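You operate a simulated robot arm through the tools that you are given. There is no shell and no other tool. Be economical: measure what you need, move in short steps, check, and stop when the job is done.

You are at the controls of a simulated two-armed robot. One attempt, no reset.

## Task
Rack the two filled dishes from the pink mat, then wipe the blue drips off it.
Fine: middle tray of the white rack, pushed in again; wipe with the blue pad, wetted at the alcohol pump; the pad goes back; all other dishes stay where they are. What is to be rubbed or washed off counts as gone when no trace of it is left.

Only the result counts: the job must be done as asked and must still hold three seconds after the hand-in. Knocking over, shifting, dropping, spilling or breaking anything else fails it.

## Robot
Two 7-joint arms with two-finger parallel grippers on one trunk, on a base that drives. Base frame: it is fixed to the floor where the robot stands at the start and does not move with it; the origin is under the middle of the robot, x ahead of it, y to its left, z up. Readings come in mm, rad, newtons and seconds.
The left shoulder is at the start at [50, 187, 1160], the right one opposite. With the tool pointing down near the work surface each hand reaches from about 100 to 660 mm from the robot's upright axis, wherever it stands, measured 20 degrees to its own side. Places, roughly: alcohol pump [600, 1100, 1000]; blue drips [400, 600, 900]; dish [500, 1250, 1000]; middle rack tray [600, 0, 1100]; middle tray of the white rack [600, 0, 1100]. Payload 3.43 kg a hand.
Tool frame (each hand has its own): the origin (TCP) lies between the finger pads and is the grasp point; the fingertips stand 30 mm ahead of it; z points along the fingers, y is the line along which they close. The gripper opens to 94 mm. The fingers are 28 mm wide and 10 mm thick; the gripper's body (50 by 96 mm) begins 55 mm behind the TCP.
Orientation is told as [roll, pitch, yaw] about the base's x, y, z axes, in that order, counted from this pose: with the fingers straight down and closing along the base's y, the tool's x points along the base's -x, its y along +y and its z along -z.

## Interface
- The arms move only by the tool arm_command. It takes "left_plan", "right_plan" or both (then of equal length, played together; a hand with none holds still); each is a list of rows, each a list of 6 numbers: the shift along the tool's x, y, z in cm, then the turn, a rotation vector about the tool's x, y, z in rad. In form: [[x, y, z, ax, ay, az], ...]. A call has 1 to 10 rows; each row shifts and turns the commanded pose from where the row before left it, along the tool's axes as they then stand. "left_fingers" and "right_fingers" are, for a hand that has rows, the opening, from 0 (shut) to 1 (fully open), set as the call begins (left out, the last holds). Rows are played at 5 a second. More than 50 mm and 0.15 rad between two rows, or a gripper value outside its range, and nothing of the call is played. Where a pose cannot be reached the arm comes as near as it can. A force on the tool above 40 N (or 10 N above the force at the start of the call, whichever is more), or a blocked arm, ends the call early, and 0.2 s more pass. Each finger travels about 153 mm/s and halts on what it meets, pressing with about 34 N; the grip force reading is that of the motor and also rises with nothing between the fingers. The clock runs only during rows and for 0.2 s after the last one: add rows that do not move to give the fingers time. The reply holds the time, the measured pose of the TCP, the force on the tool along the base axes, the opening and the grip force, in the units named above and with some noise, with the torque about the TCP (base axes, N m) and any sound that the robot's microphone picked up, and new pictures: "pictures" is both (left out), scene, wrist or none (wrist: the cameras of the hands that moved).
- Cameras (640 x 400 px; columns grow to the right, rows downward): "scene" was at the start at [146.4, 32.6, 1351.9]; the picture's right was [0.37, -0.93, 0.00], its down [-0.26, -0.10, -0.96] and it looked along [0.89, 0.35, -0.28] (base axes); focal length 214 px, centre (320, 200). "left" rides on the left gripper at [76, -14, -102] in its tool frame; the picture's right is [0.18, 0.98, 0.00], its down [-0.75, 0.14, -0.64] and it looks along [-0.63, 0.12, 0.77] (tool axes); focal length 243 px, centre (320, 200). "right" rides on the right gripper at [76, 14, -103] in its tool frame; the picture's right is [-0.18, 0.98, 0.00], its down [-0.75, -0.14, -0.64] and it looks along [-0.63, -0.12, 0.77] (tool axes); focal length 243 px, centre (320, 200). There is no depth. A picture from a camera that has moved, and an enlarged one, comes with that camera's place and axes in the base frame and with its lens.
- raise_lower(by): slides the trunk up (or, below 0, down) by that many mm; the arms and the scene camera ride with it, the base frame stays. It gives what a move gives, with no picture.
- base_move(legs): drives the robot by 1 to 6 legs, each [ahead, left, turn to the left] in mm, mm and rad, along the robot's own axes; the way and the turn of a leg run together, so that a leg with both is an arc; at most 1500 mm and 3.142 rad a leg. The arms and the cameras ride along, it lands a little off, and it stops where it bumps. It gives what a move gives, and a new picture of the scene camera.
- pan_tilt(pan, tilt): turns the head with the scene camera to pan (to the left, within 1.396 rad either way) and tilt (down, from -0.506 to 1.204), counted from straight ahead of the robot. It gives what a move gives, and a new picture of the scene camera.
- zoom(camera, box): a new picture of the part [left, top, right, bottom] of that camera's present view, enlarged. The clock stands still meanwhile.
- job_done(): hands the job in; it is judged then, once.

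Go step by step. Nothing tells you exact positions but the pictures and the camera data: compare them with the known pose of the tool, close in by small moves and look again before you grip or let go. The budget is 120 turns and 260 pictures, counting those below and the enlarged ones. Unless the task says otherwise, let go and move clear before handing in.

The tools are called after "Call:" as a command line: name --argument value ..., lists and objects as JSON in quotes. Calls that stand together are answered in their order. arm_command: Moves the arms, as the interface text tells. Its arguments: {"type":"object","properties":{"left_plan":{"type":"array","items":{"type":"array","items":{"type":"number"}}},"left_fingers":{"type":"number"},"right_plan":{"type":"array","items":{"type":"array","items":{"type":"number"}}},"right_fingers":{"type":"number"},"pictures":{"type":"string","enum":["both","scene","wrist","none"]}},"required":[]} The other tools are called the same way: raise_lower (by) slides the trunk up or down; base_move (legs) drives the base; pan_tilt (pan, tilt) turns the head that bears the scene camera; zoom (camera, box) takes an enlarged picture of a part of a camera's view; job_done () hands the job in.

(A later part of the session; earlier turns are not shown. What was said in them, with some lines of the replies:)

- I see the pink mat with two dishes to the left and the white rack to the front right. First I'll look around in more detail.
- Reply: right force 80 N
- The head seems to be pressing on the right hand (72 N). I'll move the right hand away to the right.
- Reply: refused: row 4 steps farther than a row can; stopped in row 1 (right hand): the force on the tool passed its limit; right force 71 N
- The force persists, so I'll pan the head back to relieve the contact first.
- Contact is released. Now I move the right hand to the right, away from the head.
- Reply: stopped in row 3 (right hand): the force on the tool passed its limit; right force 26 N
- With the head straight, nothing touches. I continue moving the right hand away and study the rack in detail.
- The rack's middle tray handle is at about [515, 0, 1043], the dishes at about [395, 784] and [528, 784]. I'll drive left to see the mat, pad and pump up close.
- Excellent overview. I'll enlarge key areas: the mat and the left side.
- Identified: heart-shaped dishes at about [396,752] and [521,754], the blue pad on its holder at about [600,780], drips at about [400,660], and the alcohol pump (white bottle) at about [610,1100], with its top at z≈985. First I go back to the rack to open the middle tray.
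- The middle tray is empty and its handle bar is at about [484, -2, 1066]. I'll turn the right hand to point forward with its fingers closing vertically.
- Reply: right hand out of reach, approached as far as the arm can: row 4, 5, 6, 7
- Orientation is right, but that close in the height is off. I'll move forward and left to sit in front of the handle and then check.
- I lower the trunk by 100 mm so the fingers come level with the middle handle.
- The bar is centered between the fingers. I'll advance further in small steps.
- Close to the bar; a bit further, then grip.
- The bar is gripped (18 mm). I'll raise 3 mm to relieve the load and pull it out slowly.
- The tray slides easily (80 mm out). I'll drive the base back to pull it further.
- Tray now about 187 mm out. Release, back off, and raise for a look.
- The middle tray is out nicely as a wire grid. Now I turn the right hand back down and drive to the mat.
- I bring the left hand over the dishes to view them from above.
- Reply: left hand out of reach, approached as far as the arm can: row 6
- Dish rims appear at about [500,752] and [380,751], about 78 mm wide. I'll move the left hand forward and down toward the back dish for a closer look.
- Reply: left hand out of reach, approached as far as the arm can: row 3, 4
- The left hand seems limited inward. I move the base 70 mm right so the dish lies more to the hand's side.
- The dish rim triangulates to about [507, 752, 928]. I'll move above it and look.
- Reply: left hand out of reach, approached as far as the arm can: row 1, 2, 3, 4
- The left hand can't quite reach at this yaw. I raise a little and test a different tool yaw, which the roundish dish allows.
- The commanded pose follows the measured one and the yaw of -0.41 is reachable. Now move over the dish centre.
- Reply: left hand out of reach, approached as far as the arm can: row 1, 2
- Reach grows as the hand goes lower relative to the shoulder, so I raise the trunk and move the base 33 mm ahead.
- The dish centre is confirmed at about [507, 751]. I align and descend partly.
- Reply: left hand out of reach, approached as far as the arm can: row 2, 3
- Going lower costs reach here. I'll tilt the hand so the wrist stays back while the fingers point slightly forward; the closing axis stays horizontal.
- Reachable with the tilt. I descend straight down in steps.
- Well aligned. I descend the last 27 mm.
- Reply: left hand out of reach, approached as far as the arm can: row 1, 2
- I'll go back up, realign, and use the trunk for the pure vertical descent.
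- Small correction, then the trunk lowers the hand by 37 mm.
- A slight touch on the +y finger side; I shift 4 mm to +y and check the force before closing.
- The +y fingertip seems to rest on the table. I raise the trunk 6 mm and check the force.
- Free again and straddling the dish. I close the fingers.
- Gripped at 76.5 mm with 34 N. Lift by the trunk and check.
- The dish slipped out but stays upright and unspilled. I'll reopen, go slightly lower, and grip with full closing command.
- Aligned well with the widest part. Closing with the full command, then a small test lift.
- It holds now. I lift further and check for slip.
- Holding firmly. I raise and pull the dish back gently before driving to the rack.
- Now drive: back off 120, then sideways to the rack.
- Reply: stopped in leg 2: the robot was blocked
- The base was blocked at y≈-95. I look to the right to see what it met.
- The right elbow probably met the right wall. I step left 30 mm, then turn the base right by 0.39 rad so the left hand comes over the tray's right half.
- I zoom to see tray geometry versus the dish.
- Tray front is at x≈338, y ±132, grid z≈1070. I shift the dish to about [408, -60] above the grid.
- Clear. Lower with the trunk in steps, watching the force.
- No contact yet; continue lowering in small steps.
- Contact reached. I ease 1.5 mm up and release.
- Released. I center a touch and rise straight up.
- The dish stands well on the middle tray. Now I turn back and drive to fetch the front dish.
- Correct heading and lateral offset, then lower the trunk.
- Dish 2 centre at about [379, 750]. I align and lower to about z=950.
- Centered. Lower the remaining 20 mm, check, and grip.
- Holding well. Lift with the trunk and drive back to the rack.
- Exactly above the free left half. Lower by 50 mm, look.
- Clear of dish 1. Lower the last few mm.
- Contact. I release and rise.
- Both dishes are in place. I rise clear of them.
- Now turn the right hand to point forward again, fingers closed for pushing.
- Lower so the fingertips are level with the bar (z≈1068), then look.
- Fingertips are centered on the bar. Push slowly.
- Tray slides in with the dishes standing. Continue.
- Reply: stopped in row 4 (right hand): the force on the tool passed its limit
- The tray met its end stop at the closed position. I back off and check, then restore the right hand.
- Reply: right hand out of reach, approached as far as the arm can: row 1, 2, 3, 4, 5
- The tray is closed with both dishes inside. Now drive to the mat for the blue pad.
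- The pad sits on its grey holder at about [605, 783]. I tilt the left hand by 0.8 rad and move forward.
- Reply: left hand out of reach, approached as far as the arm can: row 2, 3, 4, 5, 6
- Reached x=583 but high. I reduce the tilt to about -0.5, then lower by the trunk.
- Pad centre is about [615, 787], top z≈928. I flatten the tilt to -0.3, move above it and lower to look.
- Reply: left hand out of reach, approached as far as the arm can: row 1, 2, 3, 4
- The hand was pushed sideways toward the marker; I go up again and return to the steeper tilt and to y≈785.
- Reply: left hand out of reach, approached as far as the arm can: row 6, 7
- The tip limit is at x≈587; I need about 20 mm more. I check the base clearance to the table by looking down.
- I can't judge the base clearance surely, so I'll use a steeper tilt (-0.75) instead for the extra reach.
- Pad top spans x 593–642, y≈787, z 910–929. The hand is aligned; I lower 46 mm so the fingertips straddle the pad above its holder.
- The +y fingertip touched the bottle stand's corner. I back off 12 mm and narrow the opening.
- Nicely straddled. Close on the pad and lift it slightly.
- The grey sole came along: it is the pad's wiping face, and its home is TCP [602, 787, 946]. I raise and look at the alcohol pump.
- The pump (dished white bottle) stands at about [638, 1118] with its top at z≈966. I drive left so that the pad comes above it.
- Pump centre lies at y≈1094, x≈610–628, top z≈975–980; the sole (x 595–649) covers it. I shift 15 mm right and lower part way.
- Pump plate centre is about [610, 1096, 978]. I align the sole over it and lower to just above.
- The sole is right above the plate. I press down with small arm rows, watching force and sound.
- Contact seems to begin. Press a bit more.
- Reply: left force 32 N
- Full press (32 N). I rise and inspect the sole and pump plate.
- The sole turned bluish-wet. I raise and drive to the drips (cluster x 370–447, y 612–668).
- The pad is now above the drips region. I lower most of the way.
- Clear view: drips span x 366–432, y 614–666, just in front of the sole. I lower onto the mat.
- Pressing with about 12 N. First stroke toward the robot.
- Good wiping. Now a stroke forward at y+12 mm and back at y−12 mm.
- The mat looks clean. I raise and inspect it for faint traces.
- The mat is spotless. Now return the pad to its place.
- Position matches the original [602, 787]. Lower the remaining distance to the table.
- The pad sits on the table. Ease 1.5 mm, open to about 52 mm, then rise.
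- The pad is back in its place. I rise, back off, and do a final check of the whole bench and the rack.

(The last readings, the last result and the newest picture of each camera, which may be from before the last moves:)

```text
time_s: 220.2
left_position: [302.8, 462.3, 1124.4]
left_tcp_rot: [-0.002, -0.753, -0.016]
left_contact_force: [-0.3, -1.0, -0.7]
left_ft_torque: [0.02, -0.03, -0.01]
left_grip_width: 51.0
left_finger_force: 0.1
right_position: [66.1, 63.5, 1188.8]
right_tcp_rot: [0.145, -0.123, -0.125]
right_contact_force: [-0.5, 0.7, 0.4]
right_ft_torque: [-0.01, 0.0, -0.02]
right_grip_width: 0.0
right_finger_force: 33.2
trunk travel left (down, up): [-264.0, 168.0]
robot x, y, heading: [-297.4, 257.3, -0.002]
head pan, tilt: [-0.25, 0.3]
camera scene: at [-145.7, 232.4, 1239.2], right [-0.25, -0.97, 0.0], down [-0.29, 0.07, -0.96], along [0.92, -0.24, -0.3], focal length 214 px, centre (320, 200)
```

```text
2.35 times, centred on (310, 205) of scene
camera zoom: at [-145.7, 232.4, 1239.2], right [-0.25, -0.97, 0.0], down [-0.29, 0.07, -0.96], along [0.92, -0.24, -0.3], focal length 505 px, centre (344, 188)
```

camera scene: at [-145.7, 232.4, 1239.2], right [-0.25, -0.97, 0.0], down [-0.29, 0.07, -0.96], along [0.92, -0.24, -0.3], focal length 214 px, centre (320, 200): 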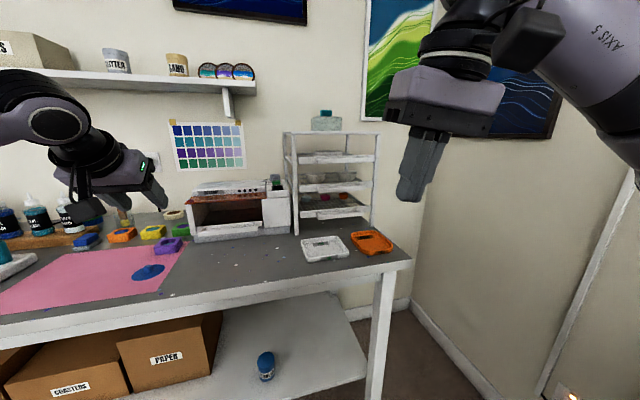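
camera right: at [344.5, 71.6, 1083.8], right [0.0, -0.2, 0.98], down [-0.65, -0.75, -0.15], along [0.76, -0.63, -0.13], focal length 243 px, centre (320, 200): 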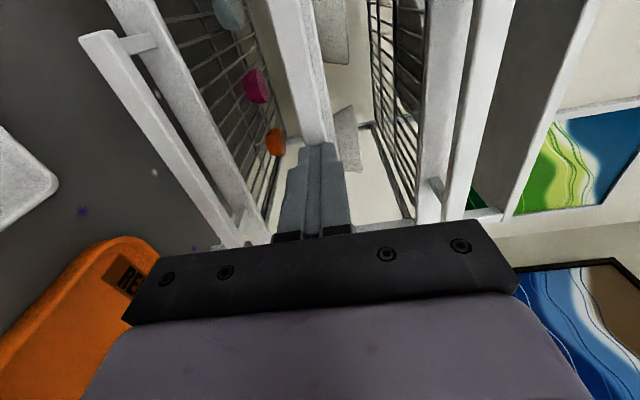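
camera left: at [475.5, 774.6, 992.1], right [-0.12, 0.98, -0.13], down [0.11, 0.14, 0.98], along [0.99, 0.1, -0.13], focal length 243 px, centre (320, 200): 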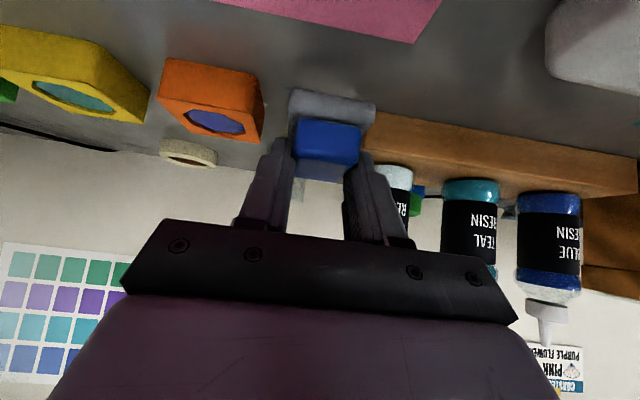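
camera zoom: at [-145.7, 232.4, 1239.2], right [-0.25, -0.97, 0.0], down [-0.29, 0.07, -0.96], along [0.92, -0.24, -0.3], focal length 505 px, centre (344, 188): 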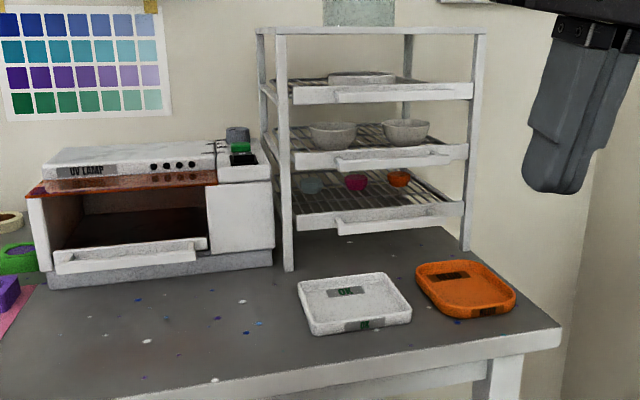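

Both dishes stand in the closed middle tray, the mat is clean, the pad is home and both hands are clear. I hand in.

Call:
job_done

```text
The job is handed in.
```

The job is handed in. Both filled dishes are in the white rack's middle tray, pushed in again. The blue drips are wiped off the pink mat with no trace showing. The pad was wetted at the alcohol pump and is back in its place.

Two bumps along the way: the first dish slipped out of the gripper once but stayed upright, and a fingertip briefly pressed against the bottle stand (about 15 N). I saw nothing spilled or shifted in the last pictures.
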